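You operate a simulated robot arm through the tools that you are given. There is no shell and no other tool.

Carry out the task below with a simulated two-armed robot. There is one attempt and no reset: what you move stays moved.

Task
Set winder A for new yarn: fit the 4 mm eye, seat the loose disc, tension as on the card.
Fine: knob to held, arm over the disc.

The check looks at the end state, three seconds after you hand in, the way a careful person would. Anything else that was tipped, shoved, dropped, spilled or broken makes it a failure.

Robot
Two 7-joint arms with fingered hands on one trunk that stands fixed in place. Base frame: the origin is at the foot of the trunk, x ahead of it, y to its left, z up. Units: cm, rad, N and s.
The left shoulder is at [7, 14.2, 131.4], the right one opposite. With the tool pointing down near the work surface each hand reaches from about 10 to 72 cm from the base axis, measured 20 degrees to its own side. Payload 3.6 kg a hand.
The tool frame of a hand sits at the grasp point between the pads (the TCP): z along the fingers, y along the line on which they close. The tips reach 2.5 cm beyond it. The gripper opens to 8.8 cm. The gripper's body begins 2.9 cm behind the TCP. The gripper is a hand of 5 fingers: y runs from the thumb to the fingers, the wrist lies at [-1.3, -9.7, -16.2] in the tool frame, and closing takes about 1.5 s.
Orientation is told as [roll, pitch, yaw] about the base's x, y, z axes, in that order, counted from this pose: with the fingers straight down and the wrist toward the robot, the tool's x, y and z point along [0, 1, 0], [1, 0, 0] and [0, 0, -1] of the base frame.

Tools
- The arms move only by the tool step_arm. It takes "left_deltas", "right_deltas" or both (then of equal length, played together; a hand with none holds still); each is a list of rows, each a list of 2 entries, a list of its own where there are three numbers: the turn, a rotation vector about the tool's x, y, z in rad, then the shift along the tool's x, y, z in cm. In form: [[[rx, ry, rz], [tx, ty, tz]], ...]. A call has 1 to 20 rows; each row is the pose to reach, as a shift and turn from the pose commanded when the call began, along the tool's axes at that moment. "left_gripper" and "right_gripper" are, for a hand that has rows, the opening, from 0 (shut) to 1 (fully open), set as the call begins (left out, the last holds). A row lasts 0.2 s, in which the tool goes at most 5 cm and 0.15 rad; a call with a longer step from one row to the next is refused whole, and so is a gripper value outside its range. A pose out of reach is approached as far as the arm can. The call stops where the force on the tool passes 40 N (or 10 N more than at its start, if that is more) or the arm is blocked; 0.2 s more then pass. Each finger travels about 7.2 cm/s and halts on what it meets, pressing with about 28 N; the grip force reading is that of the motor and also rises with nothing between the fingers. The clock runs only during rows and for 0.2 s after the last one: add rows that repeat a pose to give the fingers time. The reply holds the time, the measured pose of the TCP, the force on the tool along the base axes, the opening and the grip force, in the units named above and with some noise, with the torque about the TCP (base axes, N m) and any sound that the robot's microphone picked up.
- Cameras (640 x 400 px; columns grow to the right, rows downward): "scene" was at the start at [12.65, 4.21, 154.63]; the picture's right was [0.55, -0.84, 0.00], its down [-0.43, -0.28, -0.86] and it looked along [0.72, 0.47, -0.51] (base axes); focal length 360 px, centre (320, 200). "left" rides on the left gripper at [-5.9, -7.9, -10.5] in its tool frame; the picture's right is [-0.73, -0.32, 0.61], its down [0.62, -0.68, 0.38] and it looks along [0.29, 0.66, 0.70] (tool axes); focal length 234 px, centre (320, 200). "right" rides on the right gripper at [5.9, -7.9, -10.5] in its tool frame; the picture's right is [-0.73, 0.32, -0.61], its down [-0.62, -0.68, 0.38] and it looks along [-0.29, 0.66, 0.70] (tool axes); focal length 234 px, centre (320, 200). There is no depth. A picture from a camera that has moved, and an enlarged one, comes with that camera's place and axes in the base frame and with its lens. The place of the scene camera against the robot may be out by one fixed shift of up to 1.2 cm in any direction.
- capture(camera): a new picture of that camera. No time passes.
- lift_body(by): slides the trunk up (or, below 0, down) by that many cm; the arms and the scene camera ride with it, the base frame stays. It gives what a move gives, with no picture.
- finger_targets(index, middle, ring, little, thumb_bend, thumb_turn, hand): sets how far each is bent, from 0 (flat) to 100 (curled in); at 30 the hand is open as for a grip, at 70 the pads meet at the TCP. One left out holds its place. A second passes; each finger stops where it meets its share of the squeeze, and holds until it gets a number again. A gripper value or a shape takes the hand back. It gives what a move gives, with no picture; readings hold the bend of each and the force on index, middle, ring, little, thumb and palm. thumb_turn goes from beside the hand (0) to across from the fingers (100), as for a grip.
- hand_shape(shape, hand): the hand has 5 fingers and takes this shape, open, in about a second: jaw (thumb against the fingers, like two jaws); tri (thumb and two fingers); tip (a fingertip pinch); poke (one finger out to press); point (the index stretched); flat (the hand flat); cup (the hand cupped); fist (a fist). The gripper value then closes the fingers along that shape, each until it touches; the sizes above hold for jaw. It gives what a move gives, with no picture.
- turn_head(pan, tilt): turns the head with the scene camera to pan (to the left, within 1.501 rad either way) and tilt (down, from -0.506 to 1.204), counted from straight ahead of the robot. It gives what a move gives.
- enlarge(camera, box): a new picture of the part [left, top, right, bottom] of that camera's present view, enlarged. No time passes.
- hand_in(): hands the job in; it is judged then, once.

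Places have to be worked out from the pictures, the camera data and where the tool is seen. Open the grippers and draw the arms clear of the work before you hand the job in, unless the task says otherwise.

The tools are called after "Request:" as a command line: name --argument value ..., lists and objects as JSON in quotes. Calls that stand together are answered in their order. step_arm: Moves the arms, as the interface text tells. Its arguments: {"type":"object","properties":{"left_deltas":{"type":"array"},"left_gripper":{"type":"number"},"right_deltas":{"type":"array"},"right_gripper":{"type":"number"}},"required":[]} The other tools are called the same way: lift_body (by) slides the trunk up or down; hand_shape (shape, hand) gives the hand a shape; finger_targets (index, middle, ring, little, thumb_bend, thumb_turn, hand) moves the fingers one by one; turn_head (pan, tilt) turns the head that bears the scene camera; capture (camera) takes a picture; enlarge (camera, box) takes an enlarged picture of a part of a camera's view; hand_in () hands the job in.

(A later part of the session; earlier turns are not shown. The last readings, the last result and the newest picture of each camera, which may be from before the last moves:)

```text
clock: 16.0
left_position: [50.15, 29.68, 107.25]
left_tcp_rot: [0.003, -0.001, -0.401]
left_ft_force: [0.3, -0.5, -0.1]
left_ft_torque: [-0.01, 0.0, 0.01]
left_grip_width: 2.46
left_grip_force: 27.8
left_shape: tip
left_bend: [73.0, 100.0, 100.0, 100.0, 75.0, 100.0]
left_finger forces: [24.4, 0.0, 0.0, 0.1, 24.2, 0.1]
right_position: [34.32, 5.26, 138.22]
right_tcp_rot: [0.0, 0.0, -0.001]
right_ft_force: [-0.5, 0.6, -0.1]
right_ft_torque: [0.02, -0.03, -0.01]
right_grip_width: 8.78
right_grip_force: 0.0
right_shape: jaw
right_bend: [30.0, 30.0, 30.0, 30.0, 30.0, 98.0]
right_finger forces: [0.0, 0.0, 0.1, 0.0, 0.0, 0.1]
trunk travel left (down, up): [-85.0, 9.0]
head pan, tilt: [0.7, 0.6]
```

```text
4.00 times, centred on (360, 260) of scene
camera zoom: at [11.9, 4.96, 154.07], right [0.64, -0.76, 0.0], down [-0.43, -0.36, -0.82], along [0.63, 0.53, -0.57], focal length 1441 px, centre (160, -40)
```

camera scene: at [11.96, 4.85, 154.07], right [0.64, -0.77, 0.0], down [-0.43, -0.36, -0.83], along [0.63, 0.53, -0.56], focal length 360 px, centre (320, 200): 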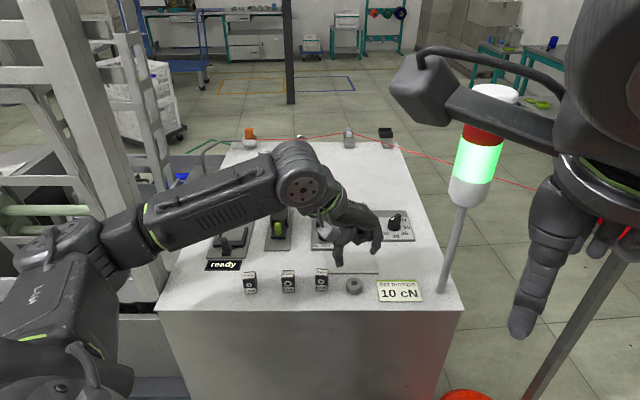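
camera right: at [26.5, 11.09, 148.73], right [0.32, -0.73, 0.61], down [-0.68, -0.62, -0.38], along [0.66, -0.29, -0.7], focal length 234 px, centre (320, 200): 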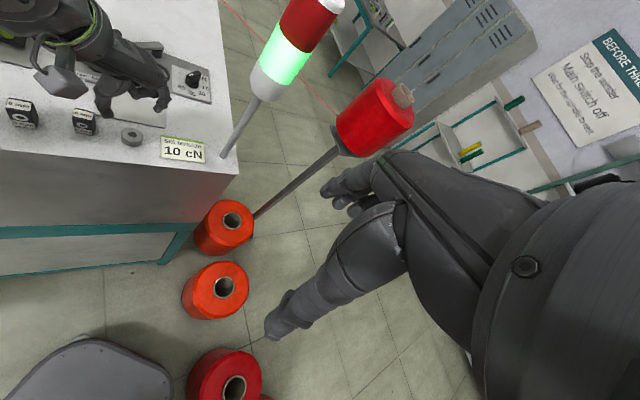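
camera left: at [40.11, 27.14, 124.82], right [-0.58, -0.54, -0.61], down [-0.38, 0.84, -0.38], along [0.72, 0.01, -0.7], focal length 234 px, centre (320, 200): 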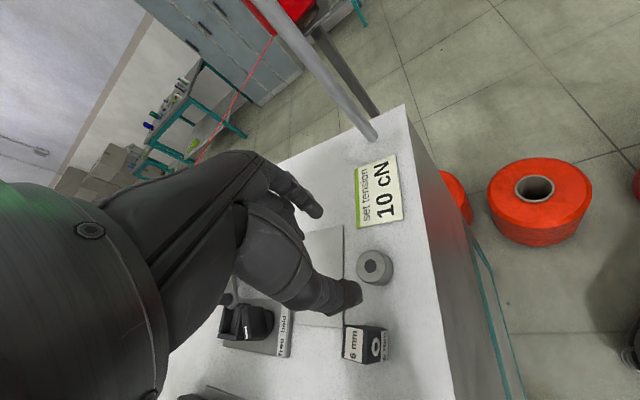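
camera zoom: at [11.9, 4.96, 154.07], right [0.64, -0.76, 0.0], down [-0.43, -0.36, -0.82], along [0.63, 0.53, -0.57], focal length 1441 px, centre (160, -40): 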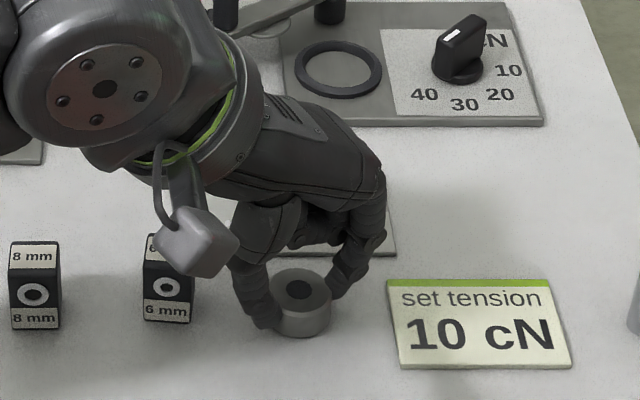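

Disc held at 24 N. I lift it well clear and carry it over the ring at z≈116, testing the reach there.

Request:
step_arm --left_deltas '[[[0, 0, 0], [0, 0, -2]], [[0, 0, 0], [0, 0, -5]], [[0, 0, 0], [0, 0, -8]], [[0, 0, 0], [3.3, 2.6, -8.5]], [[0, 0, 0], [6.6, 5.2, -8.5]], [[0, 0, 0], [9.9, 7.8, -8.5]], [[0, 0, 0], [13.3, 10.6, -8.5]], [[0, 0, 0], [13.3, 10.6, -8.5]], [[0, 0, 0], [13.3, 10.6, -8.5]]]'

Request:
enlarge --camera "left" --box '[270, 180, 450, 320]'

Request:
enlarge --camera "scene" --box '[290, 150, 450, 260]'

Request:
enlarge --camera "right" --box '[0, 0, 240, 170]'

```text
clock: 18.0
left_position: [64.62, 37.74, 115.74]
left_tcp_rot: [0.003, 0.001, -0.399]
left_ft_force: [0.2, 0.2, -0.4]
left_ft_torque: [0.0, -0.02, 0.0]
left_grip_width: 2.44
left_grip_force: 27.9
left_shape: tip
left_bend: [73.0, 100.0, 100.0, 100.0, 75.0, 100.0]
left_finger forces: [24.4, 0.0, 0.0, 0.0, 24.1, 0.1]
right_position: [34.23, 5.21, 138.14]
right_tcp_rot: [-0.001, -0.001, -0.002]
right_ft_force: [0.3, -0.1, -0.8]
right_ft_torque: [0.01, 0.02, 0.01]
right_grip_width: 8.75
right_grip_force: 0.0
right_shape: jaw
right_bend: [30.0, 30.0, 30.0, 30.0, 30.0, 98.0]
right_finger forces: [0.0, 0.1, 0.0, 0.0, 0.0, 0.1]
trunk travel left (down, up): [-85.0, 9.0]
head pan, tilt: [0.7, 0.6]
```

```text
2.86 times, centred on (360, 250) of left
camera zoom: at [55.07, 35.51, 126.12], right [-0.58, -0.54, -0.61], down [-0.38, 0.84, -0.38], along [0.72, 0.01, -0.69], focal length 669 px, centre (206, 57)
```

zoom: 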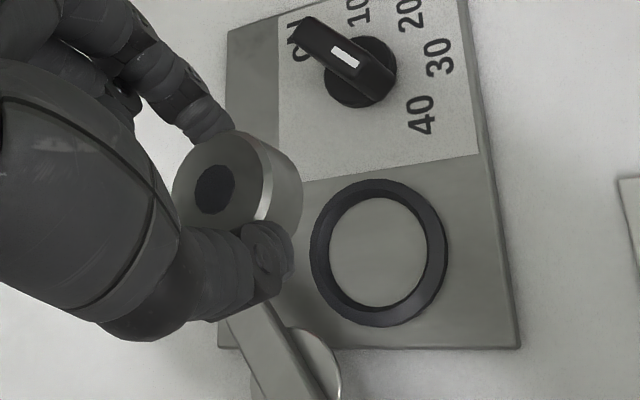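

```text
3.64 times, centred on (370, 205) of scene
camera zoom: at [11.81, 4.98, 154.08], right [0.64, -0.76, 0.0], down [-0.43, -0.36, -0.83], along [0.63, 0.53, -0.56], focal length 1310 px, centre (138, 182)
```

zoom: 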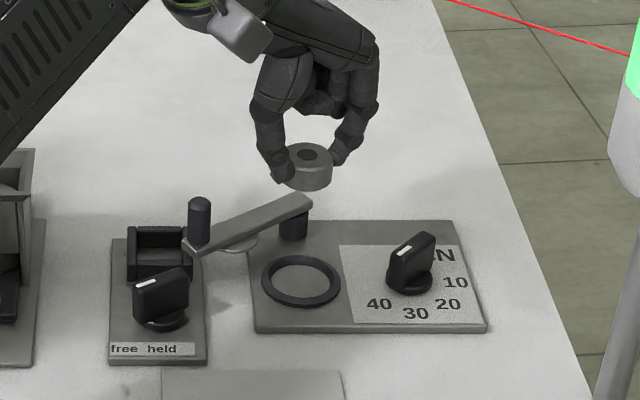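

```text
2.35 times, centred on (120, 85) of right
camera zoom: at [26.36, 11.21, 148.75], right [0.32, -0.73, 0.61], down [-0.68, -0.62, -0.38], along [0.66, -0.29, -0.7], focal length 551 px, centre (791, 471)
```

zoom: 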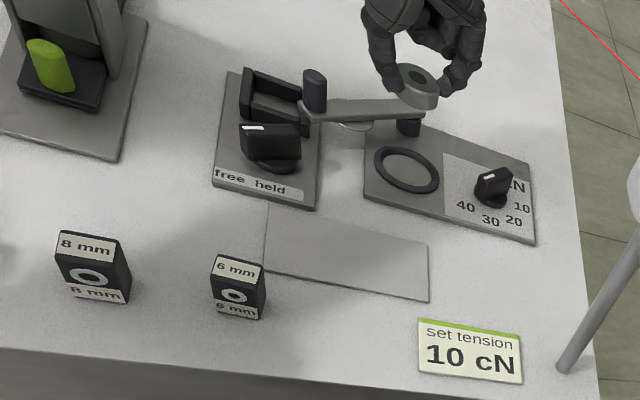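

Reach is fine and the left camera shows the ring clearly: the disc centre needs a shift of about (+0.2, +0.56) in tool axes. I apply it, descend most of the way and check.

Request:
step_arm --left_deltas '[[[0, 0, 0], [0.1, 0.3, 2]], [[0, 0, 0], [0.2, 0.56, 4]], [[0, 0, 0], [0.2, 0.56, 5.5]], [[0, 0, 0], [0.2, 0.56, 6.5]], [[0, 0, 0], [0.2, 0.56, 6.5]]]'

Request:
enlarge --camera "left" --box '[270, 180, 450, 320]'

Request:
enlarge --camera "scene" --box '[300, 170, 440, 260]'

Request:
enlarge --camera "right" --box '[80, 0, 240, 110]'

```text
clock: 19.2
left_position: [65.49, 37.73, 109.18]
left_tcp_rot: [0.0, 0.0, -0.4]
left_ft_force: [0.0, -1.0, -0.6]
left_ft_torque: [-0.01, -0.02, 0.01]
left_grip_width: 2.44
left_grip_force: 27.7
left_shape: tip
left_bend: [73.0, 100.0, 100.0, 100.0, 75.0, 100.0]
left_finger forces: [24.3, 0.0, 0.0, 0.0, 24.1, 0.1]
right_position: [34.2, 5.27, 138.33]
right_tcp_rot: [-0.001, 0.0, -0.001]
right_ft_force: [-0.7, 0.5, -0.1]
right_ft_torque: [-0.01, -0.04, 0.01]
right_grip_width: 8.78
right_grip_force: 0.2
right_shape: jaw
right_bend: [30.0, 30.0, 30.0, 30.0, 30.0, 98.0]
right_finger forces: [0.0, 0.0, 0.0, 0.0, 0.1, 0.0]
trunk travel left (down, up): [-85.0, 9.0]
head pan, tilt: [0.7, 0.6]
```

```text
2.86 times, centred on (360, 250) of left
camera zoom: at [55.77, 35.44, 119.67], right [-0.58, -0.54, -0.61], down [-0.38, 0.84, -0.38], along [0.72, 0.01, -0.7], focal length 669 px, centre (206, 57)
```

zoom: 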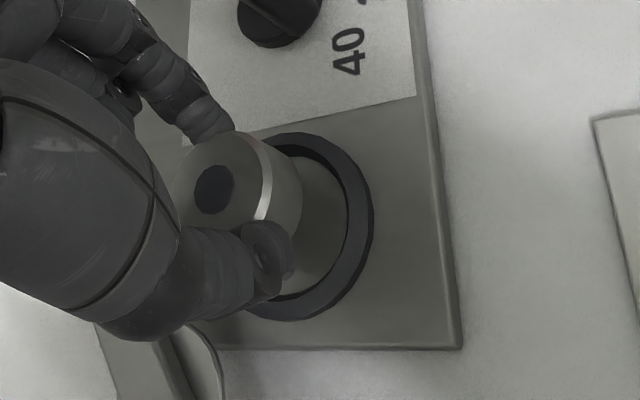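

```text
4.44 times, centred on (370, 215) of scene
camera zoom: at [11.89, 4.97, 154.07], right [0.64, -0.76, 0.0], down [-0.43, -0.36, -0.82], along [0.63, 0.53, -0.57], focal length 1601 px, centre (98, 133)
```

zoom: 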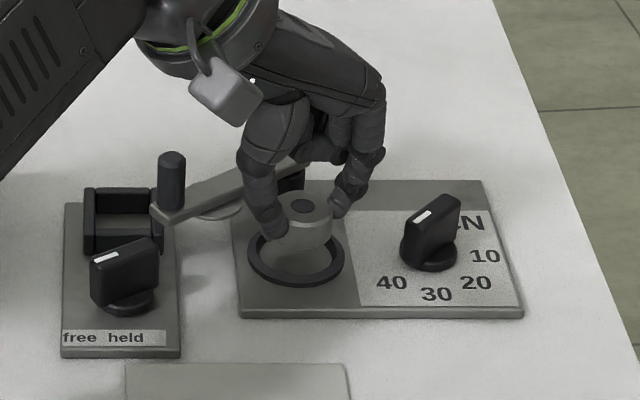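

```text
3.64 times, centred on (160, 55) of right
camera zoom: at [26.44, 11.2, 148.74], right [0.32, -0.73, 0.61], down [-0.68, -0.62, -0.38], along [0.66, -0.29, -0.7], focal length 852 px, centre (902, 727)
```

zoom: 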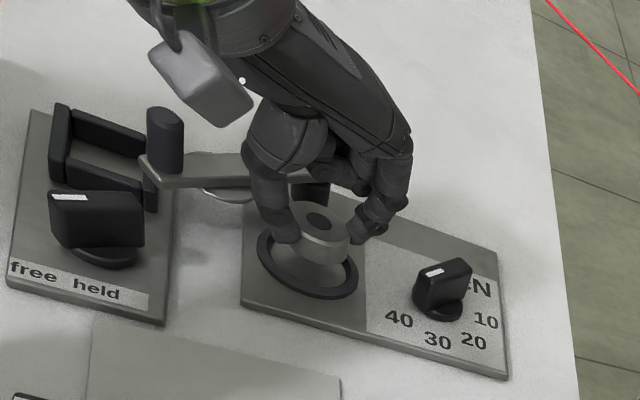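

All three views place the disc over the ring within a few millimetres; a small correction and a slow descent follow, watching the force.

Request:
step_arm --left_deltas '[[[0, 0, 0], [0.12, -0.12, 0.3]], [[0, 0, 0], [0.12, -0.12, 0.6]], [[0, 0, 0], [0.12, -0.12, 0.9]], [[0, 0, 0], [0.12, -0.12, 1.1]], [[0, 0, 0], [0.12, -0.12, 1.1]]]'

Request:
enlarge --camera "scene" --box '[320, 200, 400, 250]'

Request:
enlarge --camera "right" --box '[120, 30, 200, 100]'

```text
clock: 20.4
left_position: [65.2, 38.04, 107.99]
left_tcp_rot: [0.003, -0.001, -0.401]
left_ft_force: [0.1, 0.5, -1.0]
left_ft_torque: [-0.02, 0.01, -0.01]
left_grip_width: 2.44
left_grip_force: 27.7
left_shape: tip
left_bend: [73.0, 100.0, 100.0, 100.0, 75.0, 100.0]
left_finger forces: [24.3, 0.0, 0.0, 0.0, 24.1, 0.1]
right_position: [34.18, 5.3, 138.23]
right_tcp_rot: [-0.001, 0.002, -0.001]
right_ft_force: [-0.8, 0.2, 0.6]
right_ft_torque: [0.0, -0.03, -0.01]
right_grip_width: 8.77
right_grip_force: 0.0
right_shape: jaw
right_bend: [30.0, 30.0, 30.0, 30.0, 30.0, 98.0]
right_finger forces: [0.0, 0.0, 0.1, 0.0, 0.1, 0.0]
trunk travel left (down, up): [-85.0, 9.0]
head pan, tilt: [0.7, 0.6]
```

```text
8.00 times, centred on (360, 225) of scene
camera zoom: at [11.9, 4.96, 154.07], right [0.64, -0.76, 0.0], down [-0.43, -0.36, -0.82], along [0.63, 0.53, -0.57], focal length 2882 px, centre (0, 0)
```

zoom: 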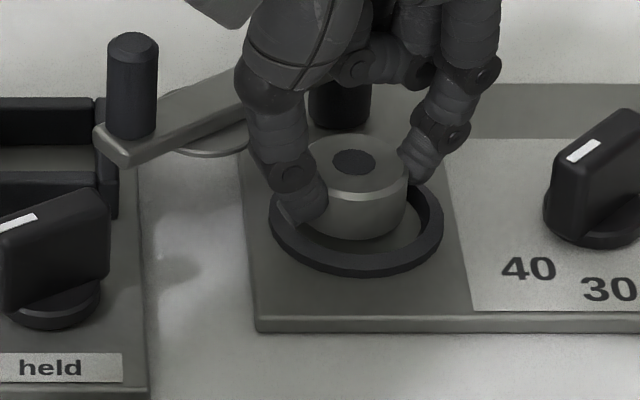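

```text
5.71 times, centred on (160, 65) of right
camera zoom: at [26.45, 11.19, 148.74], right [0.32, -0.73, 0.61], down [-0.68, -0.62, -0.38], along [0.66, -0.29, -0.7], focal length 1338 px, centre (1234, 971)
```

zoom: 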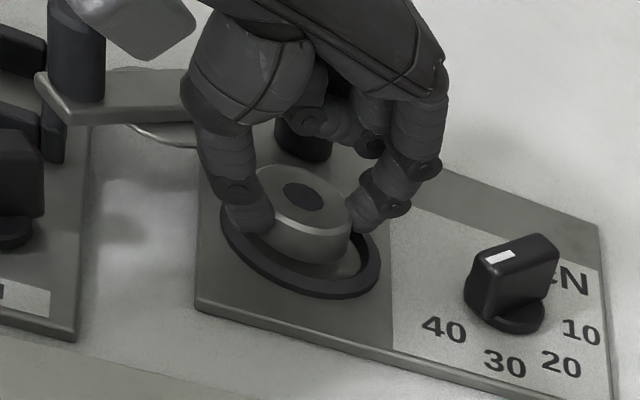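

The disc lies inside the ring outline, just above the plate. I lower in small rows until the force shows contact.

Request:
step_arm --left_deltas '[[[0, 0, 0], [0, 0, 0.15]], [[0, 0, 0], [0, 0, 0.3]], [[0, 0, 0], [0, 0, 0.3]]]'

Request:
enlarge --camera "scene" --box '[320, 200, 400, 250]'

```text
clock: 21.2
left_position: [65.28, 37.97, 107.8]
left_tcp_rot: [0.002, 0.001, -0.399]
left_ft_force: [0.2, -0.2, 1.1]
left_ft_torque: [0.03, -0.02, 0.01]
left_grip_width: 2.41
left_grip_force: 28.4
left_shape: tip
left_bend: [73.0, 100.0, 100.0, 100.0, 75.0, 100.0]
left_finger forces: [24.4, 0.1, 0.0, 0.0, 24.4, 0.1]
right_position: [34.31, 5.37, 138.35]
right_tcp_rot: [0.001, -0.001, -0.002]
right_ft_force: [1.3, -0.4, -0.4]
right_ft_torque: [0.01, 0.0, -0.01]
right_grip_width: 8.77
right_grip_force: 0.0
right_shape: jaw
right_bend: [30.0, 30.0, 30.0, 30.0, 30.0, 98.0]
right_finger forces: [0.0, 0.0, 0.0, 0.1, 0.1, 0.0]
trunk travel left (down, up): [-85.0, 9.0]
head pan, tilt: [0.7, 0.6]
```

```text
8.00 times, centred on (360, 225) of scene
camera zoom: at [11.88, 4.95, 154.07], right [0.64, -0.76, 0.0], down [-0.43, -0.36, -0.83], along [0.63, 0.53, -0.56], focal length 2882 px, centre (0, 0)
```

zoom: 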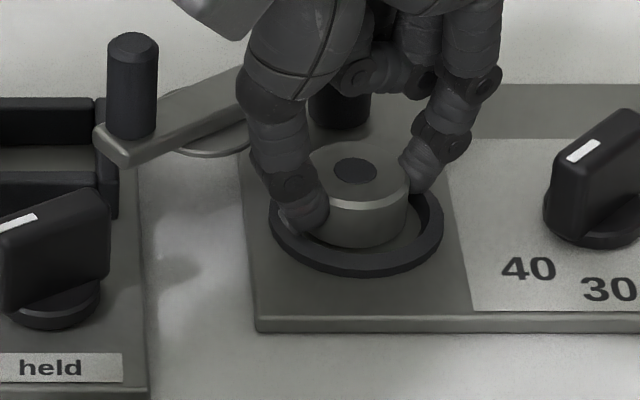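

Still only about 1 N; I lower a little further.

Request:
step_arm --left_deltas '[[[0, 0, 0], [0, 0, 0.12]], [[0, 0, 0], [0, 0, 0.24]], [[0, 0, 0], [0, 0, 0.24]]]'

Request:
enlarge --camera "scene" --box '[320, 200, 400, 250]'

Request:
enlarge --camera "left" --box '[270, 180, 450, 320]'

```text
clock: 22.0
left_position: [65.18, 37.97, 107.64]
left_tcp_rot: [0.002, -0.002, -0.401]
left_ft_force: [1.7, 2.0, 8.1]
left_ft_torque: [0.04, -0.17, 0.03]
left_grip_width: 2.41
left_grip_force: 28.2
left_shape: tip
left_bend: [73.0, 100.0, 100.0, 100.0, 75.0, 100.0]
left_finger forces: [29.1, 0.0, 0.0, 0.1, 26.8, 0.0]
right_position: [34.14, 5.28, 138.31]
right_tcp_rot: [0.001, 0.0, -0.001]
right_ft_force: [-0.1, 0.5, 0.0]
right_ft_torque: [0.02, -0.01, 0.0]
right_grip_width: 8.75
right_grip_force: 0.0
right_shape: jaw
right_bend: [30.0, 30.0, 30.0, 30.0, 30.0, 98.0]
right_finger forces: [0.0, 0.0, 0.0, 0.0, 0.0, 0.0]
trunk travel left (down, up): [-85.0, 9.0]
head pan, tilt: [0.7, 0.6]
```

```text
8.00 times, centred on (360, 225) of scene
camera zoom: at [11.77, 4.9, 154.1], right [0.64, -0.76, 0.0], down [-0.43, -0.36, -0.83], along [0.63, 0.53, -0.56], focal length 2882 px, centre (0, 0)
```

zoom: 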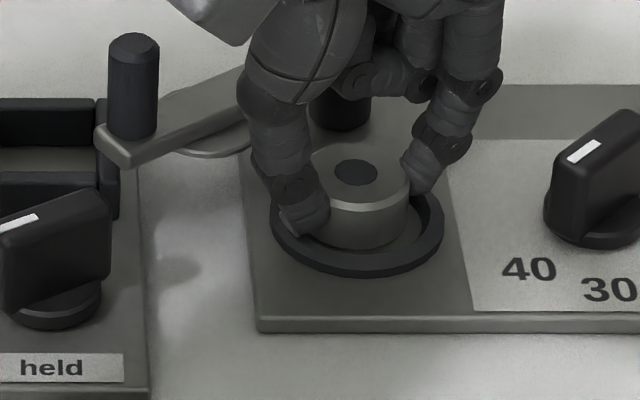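

```text
2.86 times, centred on (360, 250) of left
camera zoom: at [55.59, 35.63, 118.17], right [-0.58, -0.54, -0.61], down [-0.38, 0.84, -0.38], along [0.72, 0.01, -0.69], focal length 669 px, centre (206, 57)
```

zoom: 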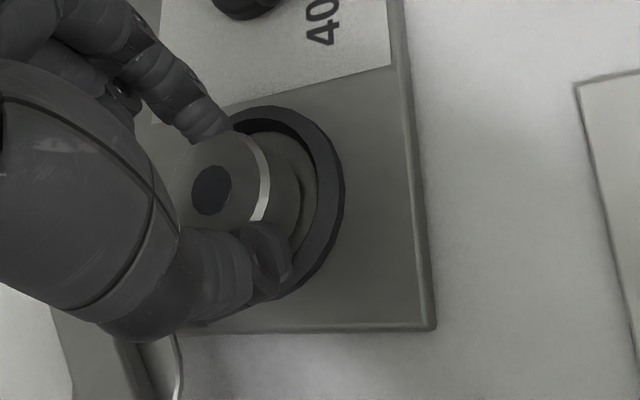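

Contact at 8 N. I ease up 0.1 cm and open moderately to release the disc.

Request:
step_arm --left_deltas '[[[0, 0, 0], [0, 0, -0.1]], [[0, 0, 0], [0, 0, -0.1]], [[0, 0, 0], [0, 0, -0.1]], [[0, 0, 0], [0, 0, -0.1]], [[0, 0, 0], [0, 0, -0.1]]]' --left_gripper 0.42

Request:
enlarge --camera "scene" --box '[320, 200, 400, 250]'

Request:
enlarge --camera "left" --box '[270, 180, 450, 320]'

```text
clock: 23.2
left_position: [65.26, 37.96, 107.65]
left_tcp_rot: [0.002, 0.0, -0.398]
left_ft_force: [-0.6, 0.5, 2.5]
left_ft_torque: [-0.02, -0.02, 0.03]
left_grip_width: 3.56
left_grip_force: 0.1
left_shape: tip
left_bend: [74.0, 98.0, 99.0, 99.0, 72.0, 100.0]
left_finger forces: [2.2, 0.0, 0.0, 0.1, 0.0, 0.0]
right_position: [34.21, 5.21, 138.32]
right_tcp_rot: [0.002, 0.001, -0.001]
right_ft_force: [0.3, -0.6, 0.5]
right_ft_torque: [-0.06, -0.01, -0.01]
right_grip_width: 8.78
right_grip_force: 0.0
right_shape: jaw
right_bend: [30.0, 30.0, 30.0, 30.0, 30.0, 98.0]
right_finger forces: [0.1, 0.1, 0.0, 0.0, 0.0, 0.0]
trunk travel left (down, up): [-85.0, 9.0]
head pan, tilt: [0.7, 0.6]
```

```text
8.00 times, centred on (360, 225) of scene
camera zoom: at [11.81, 4.93, 154.08], right [0.64, -0.76, 0.0], down [-0.43, -0.36, -0.83], along [0.63, 0.53, -0.56], focal length 2882 px, centre (0, 0)
```

zoom: 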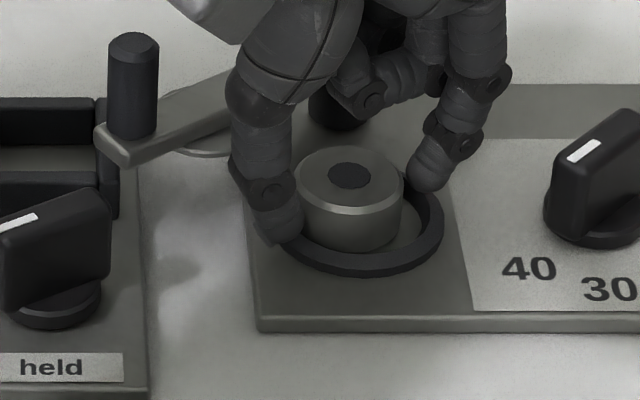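

```text
2.86 times, centred on (360, 250) of left
camera zoom: at [55.57, 35.65, 118.19], right [-0.58, -0.54, -0.61], down [-0.38, 0.84, -0.38], along [0.72, 0.01, -0.7], focal length 669 px, centre (206, 57)
```

zoom: 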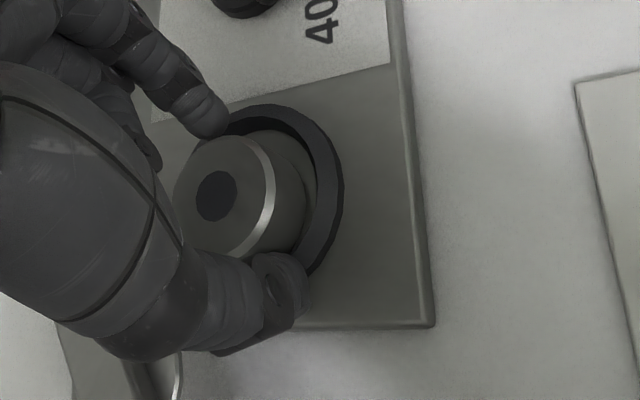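

The disc is released and sits flat in the ring. I raise the hand straight up to view the result.

Request:
step_arm --left_deltas '[[[0, 0, 0], [0, 0, -1]], [[0, 0, 0], [0, 0, -3]], [[0, 0, 0], [0, 0, -6]], [[0, 0, 0], [0, 0, -9]], [[0, 0, 0], [0, -4, -11]], [[0, 0, 0], [0, -4, -11]]]'

Request:
enlarge --camera "scene" --box '[310, 190, 420, 255]'

Request:
enlarge --camera "left" --box '[270, 140, 450, 280]'

Request:
enlarge --camera "right" --box '[70, 20, 220, 120]'

```text
clock: 24.6
left_position: [61.67, 39.64, 118.47]
left_tcp_rot: [0.002, -0.001, -0.401]
left_ft_force: [0.0, -0.2, -0.5]
left_ft_torque: [-0.03, 0.02, 0.0]
left_grip_width: 3.68
left_grip_force: 0.1
left_shape: tip
left_bend: [73.0, 98.0, 99.0, 99.0, 72.0, 100.0]
left_finger forces: [0.1, 0.0, 0.0, 0.0, 0.0, 0.0]
right_position: [34.37, 5.24, 138.19]
right_tcp_rot: [0.001, 0.002, -0.003]
right_ft_force: [-1.0, 0.0, 0.3]
right_ft_torque: [-0.01, 0.01, -0.01]
right_grip_width: 8.77
right_grip_force: 0.0
right_shape: jaw
right_bend: [30.0, 30.0, 30.0, 30.0, 30.0, 98.0]
right_finger forces: [0.0, 0.1, 0.0, 0.0, 0.1, 0.1]
trunk travel left (down, up): [-85.0, 9.0]
head pan, tilt: [0.7, 0.6]
```

```text
5.82 times, centred on (365, 222) of scene
camera zoom: at [11.93, 4.93, 154.07], right [0.64, -0.76, 0.0], down [-0.43, -0.36, -0.82], along [0.63, 0.53, -0.57], focal length 2096 px, centre (58, 69)
```

zoom: 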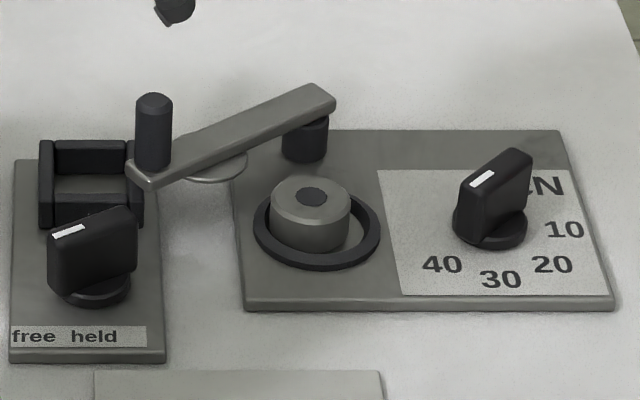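

```text
2.86 times, centred on (360, 210) of left
camera zoom: at [52.09, 37.35, 129.02], right [-0.58, -0.54, -0.61], down [-0.39, 0.84, -0.38], along [0.72, 0.01, -0.7], focal length 669 px, centre (206, 171)
```

zoom: 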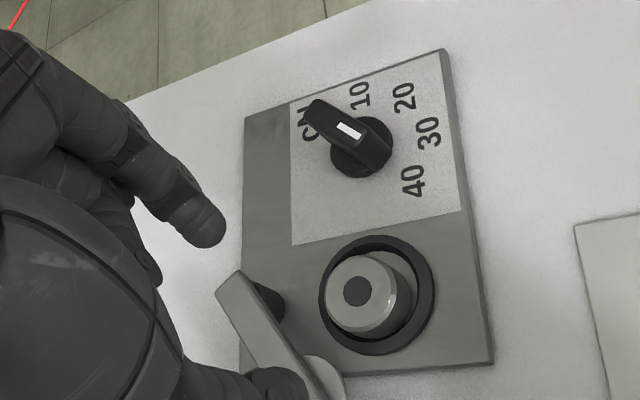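

```text
4.00 times, centred on (145, 70) of right
camera zoom: at [26.47, 11.16, 148.73], right [0.32, -0.73, 0.61], down [-0.68, -0.62, -0.38], along [0.66, -0.29, -0.7], focal length 937 px, centre (1020, 720)
```

zoom: 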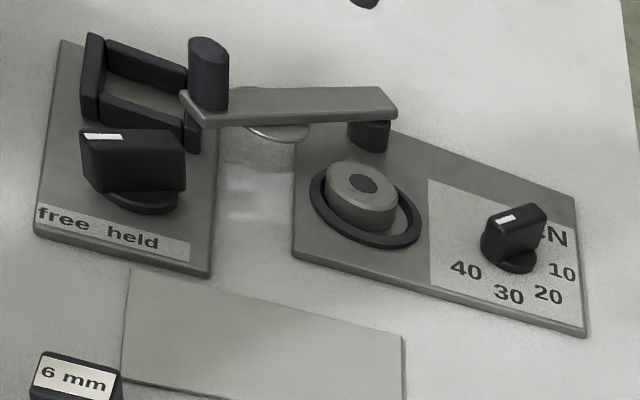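

The disc is seated in the ring, nearly centred. Next the arm: the handle top is at about (62.05, 43.3, 110), pivot ≈ (68.5, 40.7). I hover over the handle with the pinch 3 cm open.

Request:
step_arm --left_deltas '[[[0, 0, 0], [1.7, -0.5, 0]], [[0, 0, 0], [3.52, -1.07, 1]], [[0, 0, 0], [3.52, -1.07, 3.5]], [[0, 0, 0], [3.52, -1.07, 3.5]]]' --left_gripper 0.36

Request:
enlarge --camera "left" --box '[270, 180, 450, 320]'

Request:
enlarge --camera "scene" --box '[290, 160, 400, 240]'

Request:
enlarge --camera "right" --box '[60, 0, 190, 90]'

```text
clock: 25.6
left_position: [61.99, 43.26, 115.14]
left_tcp_rot: [0.002, 0.0, -0.4]
left_ft_force: [0.3, 0.1, 1.0]
left_ft_torque: [-0.01, -0.05, 0.01]
left_grip_width: 3.26
left_grip_force: 0.1
left_shape: tip
left_bend: [73.0, 98.0, 99.0, 99.0, 73.0, 100.0]
left_finger forces: [0.0, 0.0, 0.1, 0.1, 0.1, 0.0]
right_position: [34.34, 5.25, 138.35]
right_tcp_rot: [0.0, 0.001, 0.0]
right_ft_force: [-0.4, 0.2, 0.2]
right_ft_torque: [0.0, 0.0, 0.02]
right_grip_width: 8.74
right_grip_force: 0.0
right_shape: jaw
right_bend: [30.0, 30.0, 30.0, 30.0, 30.0, 98.0]
right_finger forces: [0.0, 0.0, 0.0, 0.0, 0.1, 0.0]
trunk travel left (down, up): [-85.0, 9.0]
head pan, tilt: [0.7, 0.6]
```

```text
2.86 times, centred on (360, 250) of left
camera zoom: at [52.43, 41.04, 125.57], right [-0.58, -0.54, -0.61], down [-0.39, 0.84, -0.38], along [0.72, 0.01, -0.7], focal length 669 px, centre (206, 57)
```

zoom: 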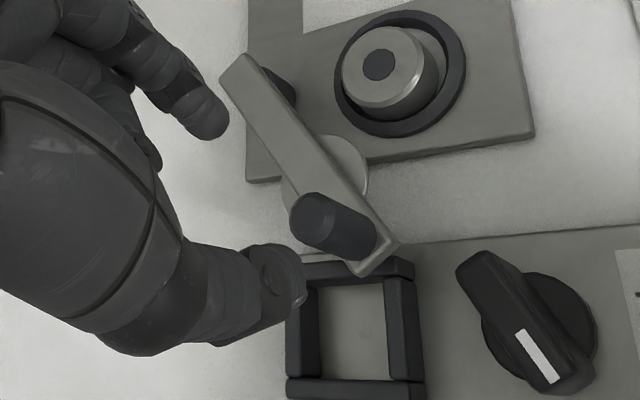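

```text
5.00 times, centred on (345, 200) of scene
camera zoom: at [11.84, 4.97, 154.08], right [0.64, -0.76, 0.0], down [-0.43, -0.36, -0.83], along [0.63, 0.53, -0.56], focal length 1802 px, centre (195, 200)
```

zoom: 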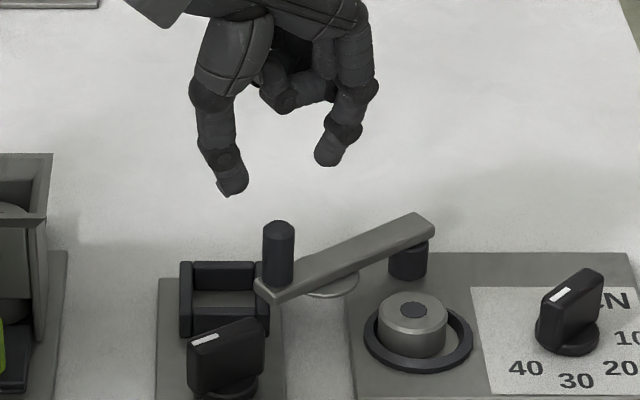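

```text
4.44 times, centred on (125, 45) of right
camera zoom: at [26.39, 11.2, 148.75], right [0.32, -0.73, 0.61], down [-0.68, -0.62, -0.38], along [0.66, -0.29, -0.7], focal length 1041 px, centre (1187, 889)
```

zoom: 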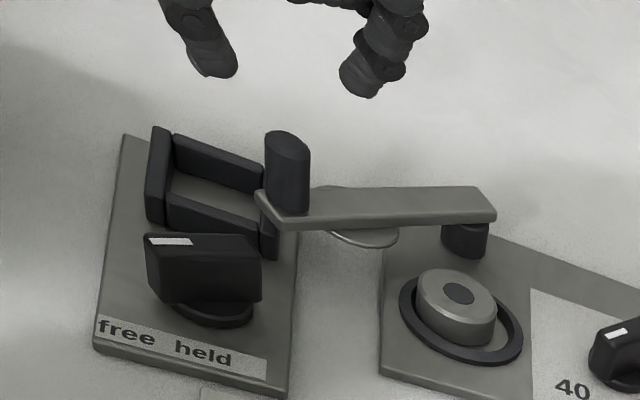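

The left camera shows the handle only ~0.2 cm off the TCP axis, frame centre at (61.25, 45.4), pivot near (68.6, 40.9). I descend around the handle and close on it.

Request:
step_arm --left_deltas '[[[0, 0, 0], [-0.2, 0, 1.5]], [[0, 0, 0], [-0.2, 0, 3]], [[0, 0, 0], [-0.2, 0, 4.2]], [[0, 0, 0], [-0.2, 0, 5.0]], [[0, 0, 0], [-0.2, 0, 5.0]]]'

Request:
enlarge --camera "left" --box '[250, 180, 430, 320]'

Request:
enlarge --camera "scene" --box '[290, 170, 400, 250]'

```text
clock: 26.8
left_position: [61.97, 43.15, 110.08]
left_tcp_rot: [0.003, 0.0, -0.399]
left_ft_force: [0.0, 0.5, -0.6]
left_ft_torque: [-0.01, -0.01, -0.02]
left_grip_width: 3.23
left_grip_force: 0.0
left_shape: tip
left_bend: [73.0, 98.0, 99.0, 99.0, 73.0, 100.0]
left_finger forces: [0.0, 0.1, 0.0, 0.1, 0.0, 0.0]
right_position: [34.25, 5.31, 138.29]
right_tcp_rot: [0.0, 0.001, -0.001]
right_ft_force: [0.0, -0.1, -0.4]
right_ft_torque: [0.01, 0.0, -0.01]
right_grip_width: 8.78
right_grip_force: 0.0
right_shape: jaw
right_bend: [30.0, 30.0, 30.0, 30.0, 30.0, 98.0]
right_finger forces: [0.1, 0.1, 0.0, 0.1, 0.0, 0.1]
trunk travel left (down, up): [-85.0, 9.0]
head pan, tilt: [0.7, 0.6]
```

```text
2.86 times, centred on (340, 250) of left
camera zoom: at [52.36, 40.76, 120.65], right [-0.58, -0.54, -0.61], down [-0.38, 0.84, -0.38], along [0.72, 0.01, -0.7], focal length 669 px, centre (263, 57)
```

zoom: 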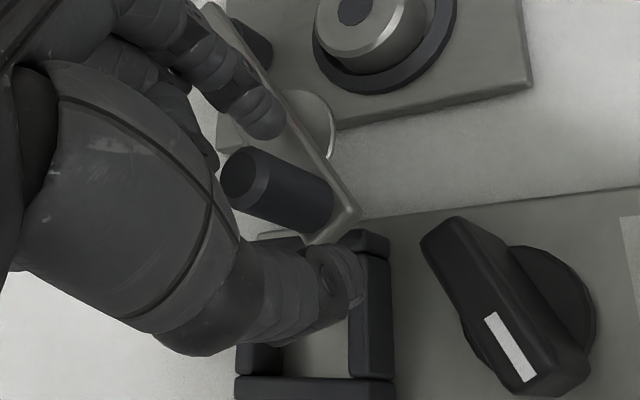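

```text
5.00 times, centred on (345, 210) of scene
camera zoom: at [11.89, 4.96, 154.07], right [0.64, -0.76, 0.0], down [-0.43, -0.36, -0.82], along [0.63, 0.53, -0.57], focal length 1802 px, centre (195, 150)
```

zoom: 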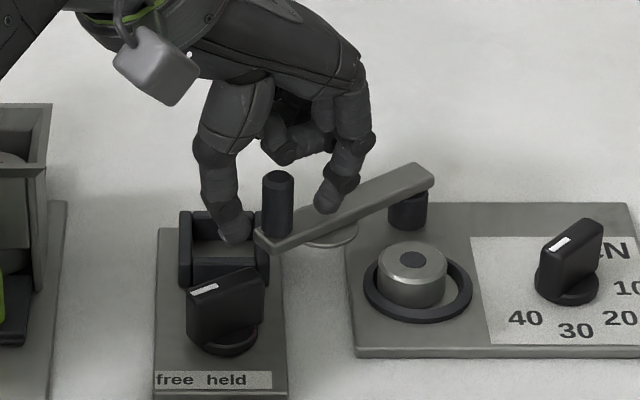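

The handle post is between the fingertips. Closing.

Request:
step_arm --left_deltas '[[[0, 0, 0], [0, 0, 0]], [[0, 0, 0], [0, 0, 0]], [[0, 0, 0], [0, 0, 0]], [[0, 0, 0], [0, 0, 0]], [[0, 0, 0], [0, 0, 0]]]' --left_gripper 0.05

Request:
enlarge --camera "scene" --box '[290, 170, 400, 250]'

```text
clock: 28.0
left_position: [61.82, 43.03, 110.24]
left_tcp_rot: [0.002, 0.002, -0.4]
left_ft_force: [-1.6, -0.2, 1.0]
left_ft_torque: [0.0, 0.02, 0.01]
left_grip_width: 0.48
left_grip_force: 0.0
left_shape: tip
left_bend: [65.0, 98.0, 99.0, 99.0, 70.0, 100.0]
left_finger forces: [1.3, 0.0, 0.0, 0.1, 2.5, 0.1]
right_position: [34.24, 5.3, 138.3]
right_tcp_rot: [0.002, 0.0, -0.002]
right_ft_force: [-0.2, 0.3, 0.1]
right_ft_torque: [0.04, 0.02, 0.03]
right_grip_width: 8.8
right_grip_force: 0.1
right_shape: jaw
right_bend: [30.0, 30.0, 30.0, 30.0, 30.0, 98.0]
right_finger forces: [0.0, 0.1, 0.0, 0.0, 0.0, 0.0]
trunk travel left (down, up): [-85.0, 9.0]
head pan, tilt: [0.7, 0.6]
```

```text
5.00 times, centred on (345, 210) of scene
camera zoom: at [11.83, 4.95, 154.08], right [0.64, -0.76, 0.0], down [-0.43, -0.36, -0.83], along [0.63, 0.53, -0.56], focal length 1802 px, centre (195, 150)
```

zoom: 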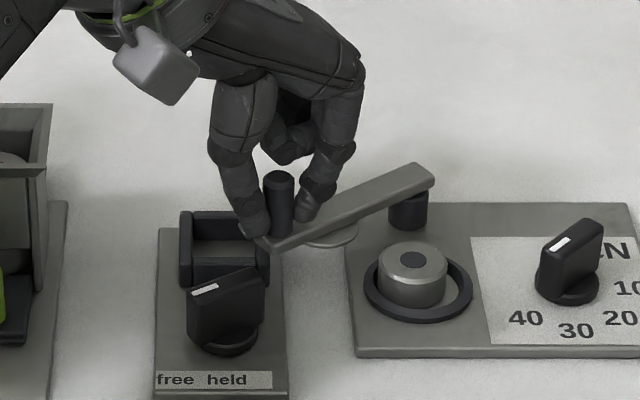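

The fingertips closed slightly behind the post (width 0.48, little force). I reopen, shift 0.6 cm toward −x tool and close again.

Request:
step_arm --left_deltas '[[[0, 0, 0], [0, 0, 0]], [[0, 0, 0], [0, 0, 0]], [[0, 0, 0], [0, 0, 0]], [[0, 0, 0], [-0.3, 0, 0]], [[0, 0, 0], [-0.6, 0, 0]], [[0, 0, 0], [-0.6, 0, 0]]]' --left_gripper 0.34

Request:
step_arm --left_deltas '[[[0, 0, 0], [0, 0, 0]], [[0, 0, 0], [0, 0, 0]], [[0, 0, 0], [0, 0, 0]], [[0, 0, 0], [0, 0, 0]], [[0, 0, 0], [0, 0, 0]], [[0, 0, 0], [0, 0, 0]]]' --left_gripper 0.05

Request:
enlarge --camera "scene" --box '[290, 170, 400, 250]'

Request:
enlarge --camera "left" --box '[250, 180, 430, 320]'

```text
clock: 29.4
left_position: [61.67, 42.56, 110.1]
left_tcp_rot: [0.004, 0.001, -0.4]
left_ft_force: [0.0, -0.8, -0.8]
left_ft_torque: [0.02, -0.01, -0.01]
left_grip_width: 2.96
left_grip_force: 0.0
left_shape: tip
left_bend: [73.0, 98.0, 99.0, 99.0, 73.0, 100.0]
left_finger forces: [0.1, 0.0, 0.0, 0.0, 0.0, 0.1]
right_position: [34.28, 5.25, 138.28]
right_tcp_rot: [-0.001, 0.001, -0.001]
right_ft_force: [-0.2, 0.1, -0.3]
right_ft_torque: [-0.01, 0.0, -0.04]
right_grip_width: 8.75
right_grip_force: 0.1
right_shape: jaw
right_bend: [30.0, 30.0, 30.0, 30.0, 30.0, 98.0]
right_finger forces: [0.0, 0.0, 0.0, 0.1, 0.0, 0.1]
trunk travel left (down, up): [-85.0, 9.0]
head pan, tilt: [0.7, 0.6]
```

```text
clock: 30.8
left_position: [61.78, 42.44, 110.17]
left_tcp_rot: [0.001, 0.002, -0.4]
left_ft_force: [-1.9, 0.7, -0.1]
left_ft_torque: [-0.02, 0.05, 0.03]
left_grip_width: 0.45
left_grip_force: 0.1
left_shape: tip
left_bend: [67.0, 98.0, 99.0, 99.0, 71.0, 100.0]
left_finger forces: [0.0, 0.1, 0.1, 0.1, 1.1, 0.0]
right_position: [34.2, 5.34, 138.21]
right_tcp_rot: [0.0, 0.001, -0.002]
right_ft_force: [0.1, 0.1, 0.3]
right_ft_torque: [0.02, -0.02, 0.02]
right_grip_width: 8.77
right_grip_force: 0.0
right_shape: jaw
right_bend: [30.0, 30.0, 30.0, 30.0, 30.0, 98.0]
right_finger forces: [0.0, 0.1, 0.0, 0.0, 0.0, 0.0]
trunk travel left (down, up): [-85.0, 9.0]
head pan, tilt: [0.7, 0.6]
```

```text
5.00 times, centred on (345, 210) of scene
camera zoom: at [11.85, 4.96, 154.07], right [0.64, -0.76, 0.0], down [-0.43, -0.36, -0.83], along [0.63, 0.53, -0.56], focal length 1802 px, centre (195, 150)
```

zoom: 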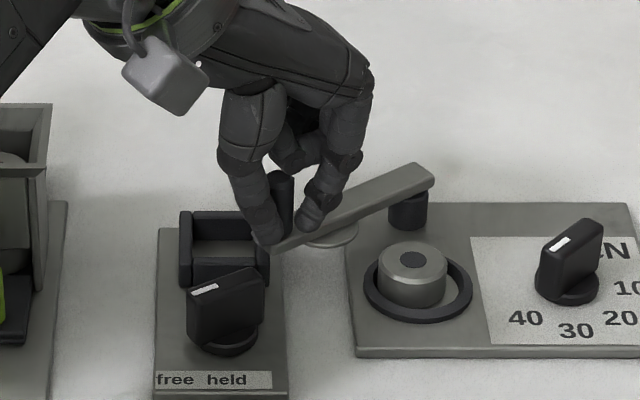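

```text
2.86 times, centred on (340, 250) of left
camera zoom: at [52.1, 40.15, 120.63], right [-0.58, -0.54, -0.61], down [-0.38, 0.84, -0.38], along [0.72, 0.01, -0.7], focal length 669 px, centre (263, 57)
```

zoom: 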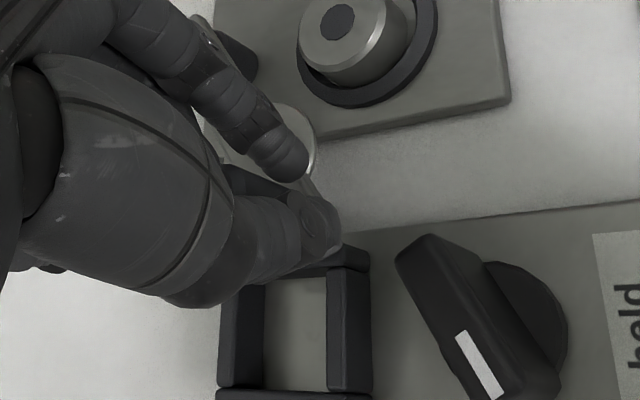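

The post slipped out behind the fingers this time, so the true centre lies between the two tries. I reopen, shift +0.3 and close again.

Request:
step_arm --left_deltas '[[[0, 0, 0], [0, 0, 0]], [[0, 0, 0], [0, 0, 0]], [[0, 0, 0], [0, 0, 0]], [[0, 0, 0], [0.15, 0, 0]], [[0, 0, 0], [0.3, 0, 0]], [[0, 0, 0], [0.3, 0, 0]]]' --left_gripper 0.34

Request:
enlarge --camera "left" --box '[250, 180, 430, 320]'

Request:
step_arm --left_deltas '[[[0, 0, 0], [0, 0, 0]], [[0, 0, 0], [0, 0, 0]], [[0, 0, 0], [0, 0, 0]], [[0, 0, 0], [0, 0, 0]], [[0, 0, 0], [0, 0, 0]], [[0, 0, 0], [0, 0, 0]]]' --left_gripper 0.05

Request:
enlarge --camera "scene" --box '[310, 190, 370, 235]'

Request:
enlarge --camera "left" --box '[250, 180, 430, 320]'

```text
clock: 32.2
left_position: [61.74, 42.78, 110.2]
left_tcp_rot: [0.002, 0.001, -0.399]
left_ft_force: [-0.2, 0.3, 0.5]
left_ft_torque: [-0.03, -0.02, 0.01]
left_grip_width: 2.97
left_grip_force: 0.0
left_shape: tip
left_bend: [73.0, 98.0, 99.0, 99.0, 73.0, 100.0]
left_finger forces: [0.0, 0.0, 0.1, 0.0, 0.0, 0.0]
right_position: [34.29, 5.25, 138.31]
right_tcp_rot: [-0.001, 0.0, 0.0]
right_ft_force: [0.3, -0.3, 0.6]
right_ft_torque: [-0.01, 0.02, 0.01]
right_grip_width: 8.76
right_grip_force: 0.0
right_shape: jaw
right_bend: [30.0, 30.0, 30.0, 30.0, 30.0, 98.0]
right_finger forces: [0.0, 0.0, 0.0, 0.1, 0.1, 0.0]
trunk travel left (down, up): [-85.0, 9.0]
head pan, tilt: [0.7, 0.6]
```

```text
2.86 times, centred on (340, 250) of left
camera zoom: at [52.2, 40.44, 120.66], right [-0.58, -0.54, -0.61], down [-0.38, 0.84, -0.38], along [0.72, 0.01, -0.7], focal length 669 px, centre (263, 57)
```

zoom: 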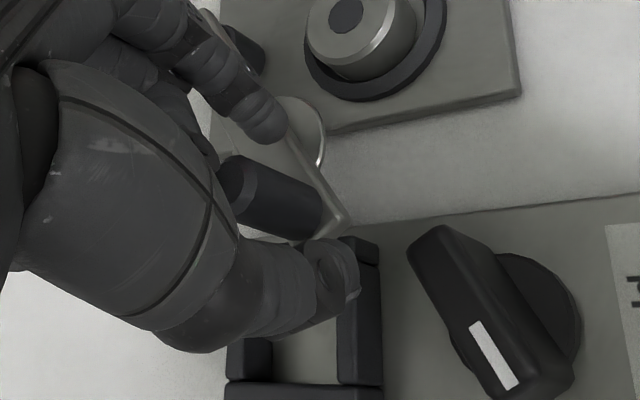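

```text
clock: 33.6
left_position: [61.76, 42.65, 110.12]
left_tcp_rot: [0.001, 0.0, -0.402]
left_ft_force: [-1.9, 0.5, 0.7]
left_ft_torque: [-0.01, 0.06, -0.01]
left_grip_width: 0.49
left_grip_force: 0.1
left_shape: tip
left_bend: [66.0, 98.0, 99.0, 99.0, 71.0, 100.0]
left_finger forces: [0.6, 0.0, 0.1, 0.0, 1.9, 0.0]
right_position: [34.17, 5.26, 138.3]
right_tcp_rot: [0.0, 0.002, -0.002]
right_ft_force: [0.3, 0.6, -0.2]
right_ft_torque: [-0.01, 0.03, -0.02]
right_grip_width: 8.75
right_grip_force: 0.0
right_shape: jaw
right_bend: [30.0, 30.0, 30.0, 30.0, 30.0, 98.0]
right_finger forces: [0.0, 0.1, 0.0, 0.0, 0.0, 0.0]
trunk travel left (down, up): [-85.0, 9.0]
head pan, tilt: [0.7, 0.6]
```

```text
8.89 times, centred on (340, 212) of scene
camera zoom: at [11.83, 4.95, 154.08], right [0.64, -0.76, 0.0], down [-0.43, -0.36, -0.83], along [0.63, 0.53, -0.56], focal length 3203 px, centre (142, 89)
```

zoom: 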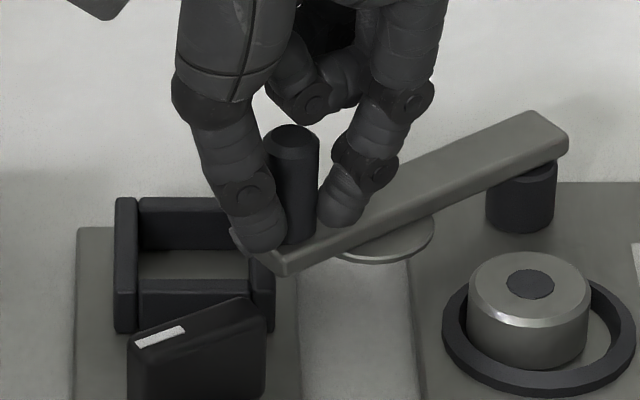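

```text
2.86 times, centred on (340, 250) of left
camera zoom: at [52.15, 40.44, 120.68], right [-0.58, -0.54, -0.61], down [-0.38, 0.84, -0.38], along [0.72, 0.01, -0.7], focal length 669 px, centre (263, 57)
```

zoom: 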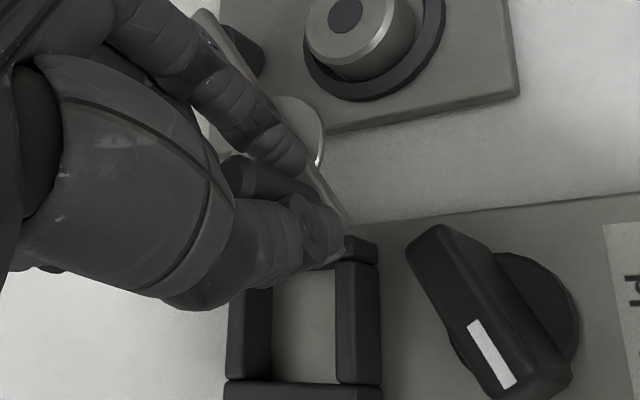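

The fingers appear on both sides of the post but press lightly at the commanded opening; I command fully shut and see whether the force rises.

Request:
step_arm --left_deltas '[[[0, 0, 0], [0, 0, 0]], [[0, 0, 0], [0, 0, 0]], [[0, 0, 0], [0, 0, 0]], [[0, 0, 0], [0, 0, 0]]]' --left_gripper 0.0

Request:
enlarge --camera "right" --box '[70, 0, 170, 80]'

Request:
enlarge --camera "scene" --box '[310, 190, 370, 235]'

```text
clock: 34.6
left_position: [62.13, 42.43, 110.08]
left_tcp_rot: [0.001, 0.003, -0.401]
left_ft_force: [6.0, -9.5, -2.1]
left_ft_torque: [-0.19, -0.15, 0.01]
left_grip_width: 0.34
left_grip_force: 27.8
left_shape: tip
left_bend: [71.0, 100.0, 100.0, 100.0, 81.0, 98.0]
left_finger forces: [15.5, 0.0, 0.0, 0.1, 0.0, 0.0]
right_position: [34.62, 5.03, 138.14]
right_tcp_rot: [0.005, 0.002, 0.001]
right_ft_force: [0.6, -0.1, 0.1]
right_ft_torque: [0.02, 0.05, 0.02]
right_grip_width: 8.76
right_grip_force: 0.1
right_shape: jaw
right_bend: [30.0, 30.0, 30.0, 30.0, 30.0, 98.0]
right_finger forces: [0.0, 0.0, 0.0, 0.0, 0.1, 0.1]
trunk travel left (down, up): [-85.0, 9.0]
head pan, tilt: [0.7, 0.6]
```

```text
5.00 times, centred on (120, 40) of right
camera zoom: at [26.87, 10.88, 148.68], right [0.32, -0.73, 0.6], down [-0.68, -0.62, -0.38], along [0.65, -0.29, -0.7], focal length 1171 px, centre (1320, 1000)
```

zoom: 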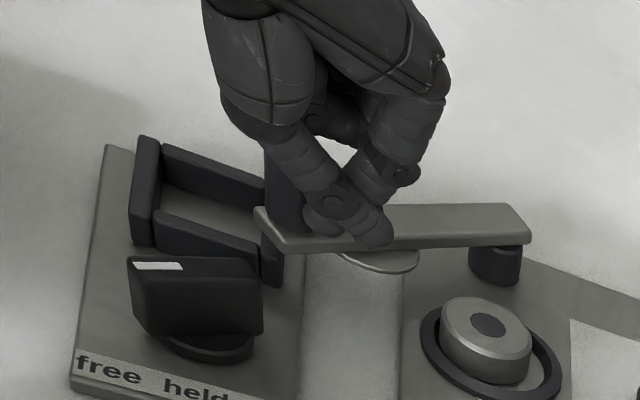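

```text
8.89 times, centred on (340, 212) of scene
camera zoom: at [12.33, 4.65, 154.05], right [0.64, -0.77, 0.0], down [-0.43, -0.36, -0.82], along [0.63, 0.53, -0.57], focal length 3203 px, centre (142, 89)
```

zoom: 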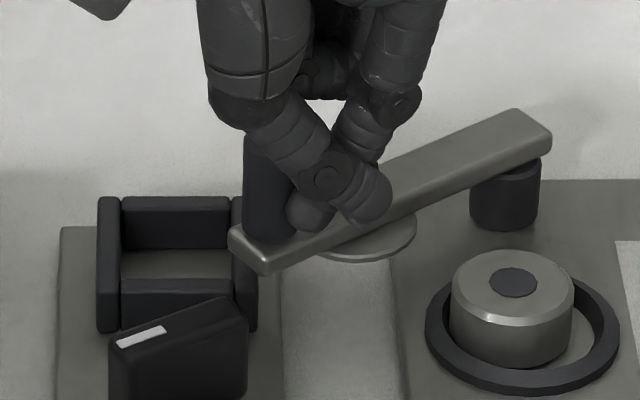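

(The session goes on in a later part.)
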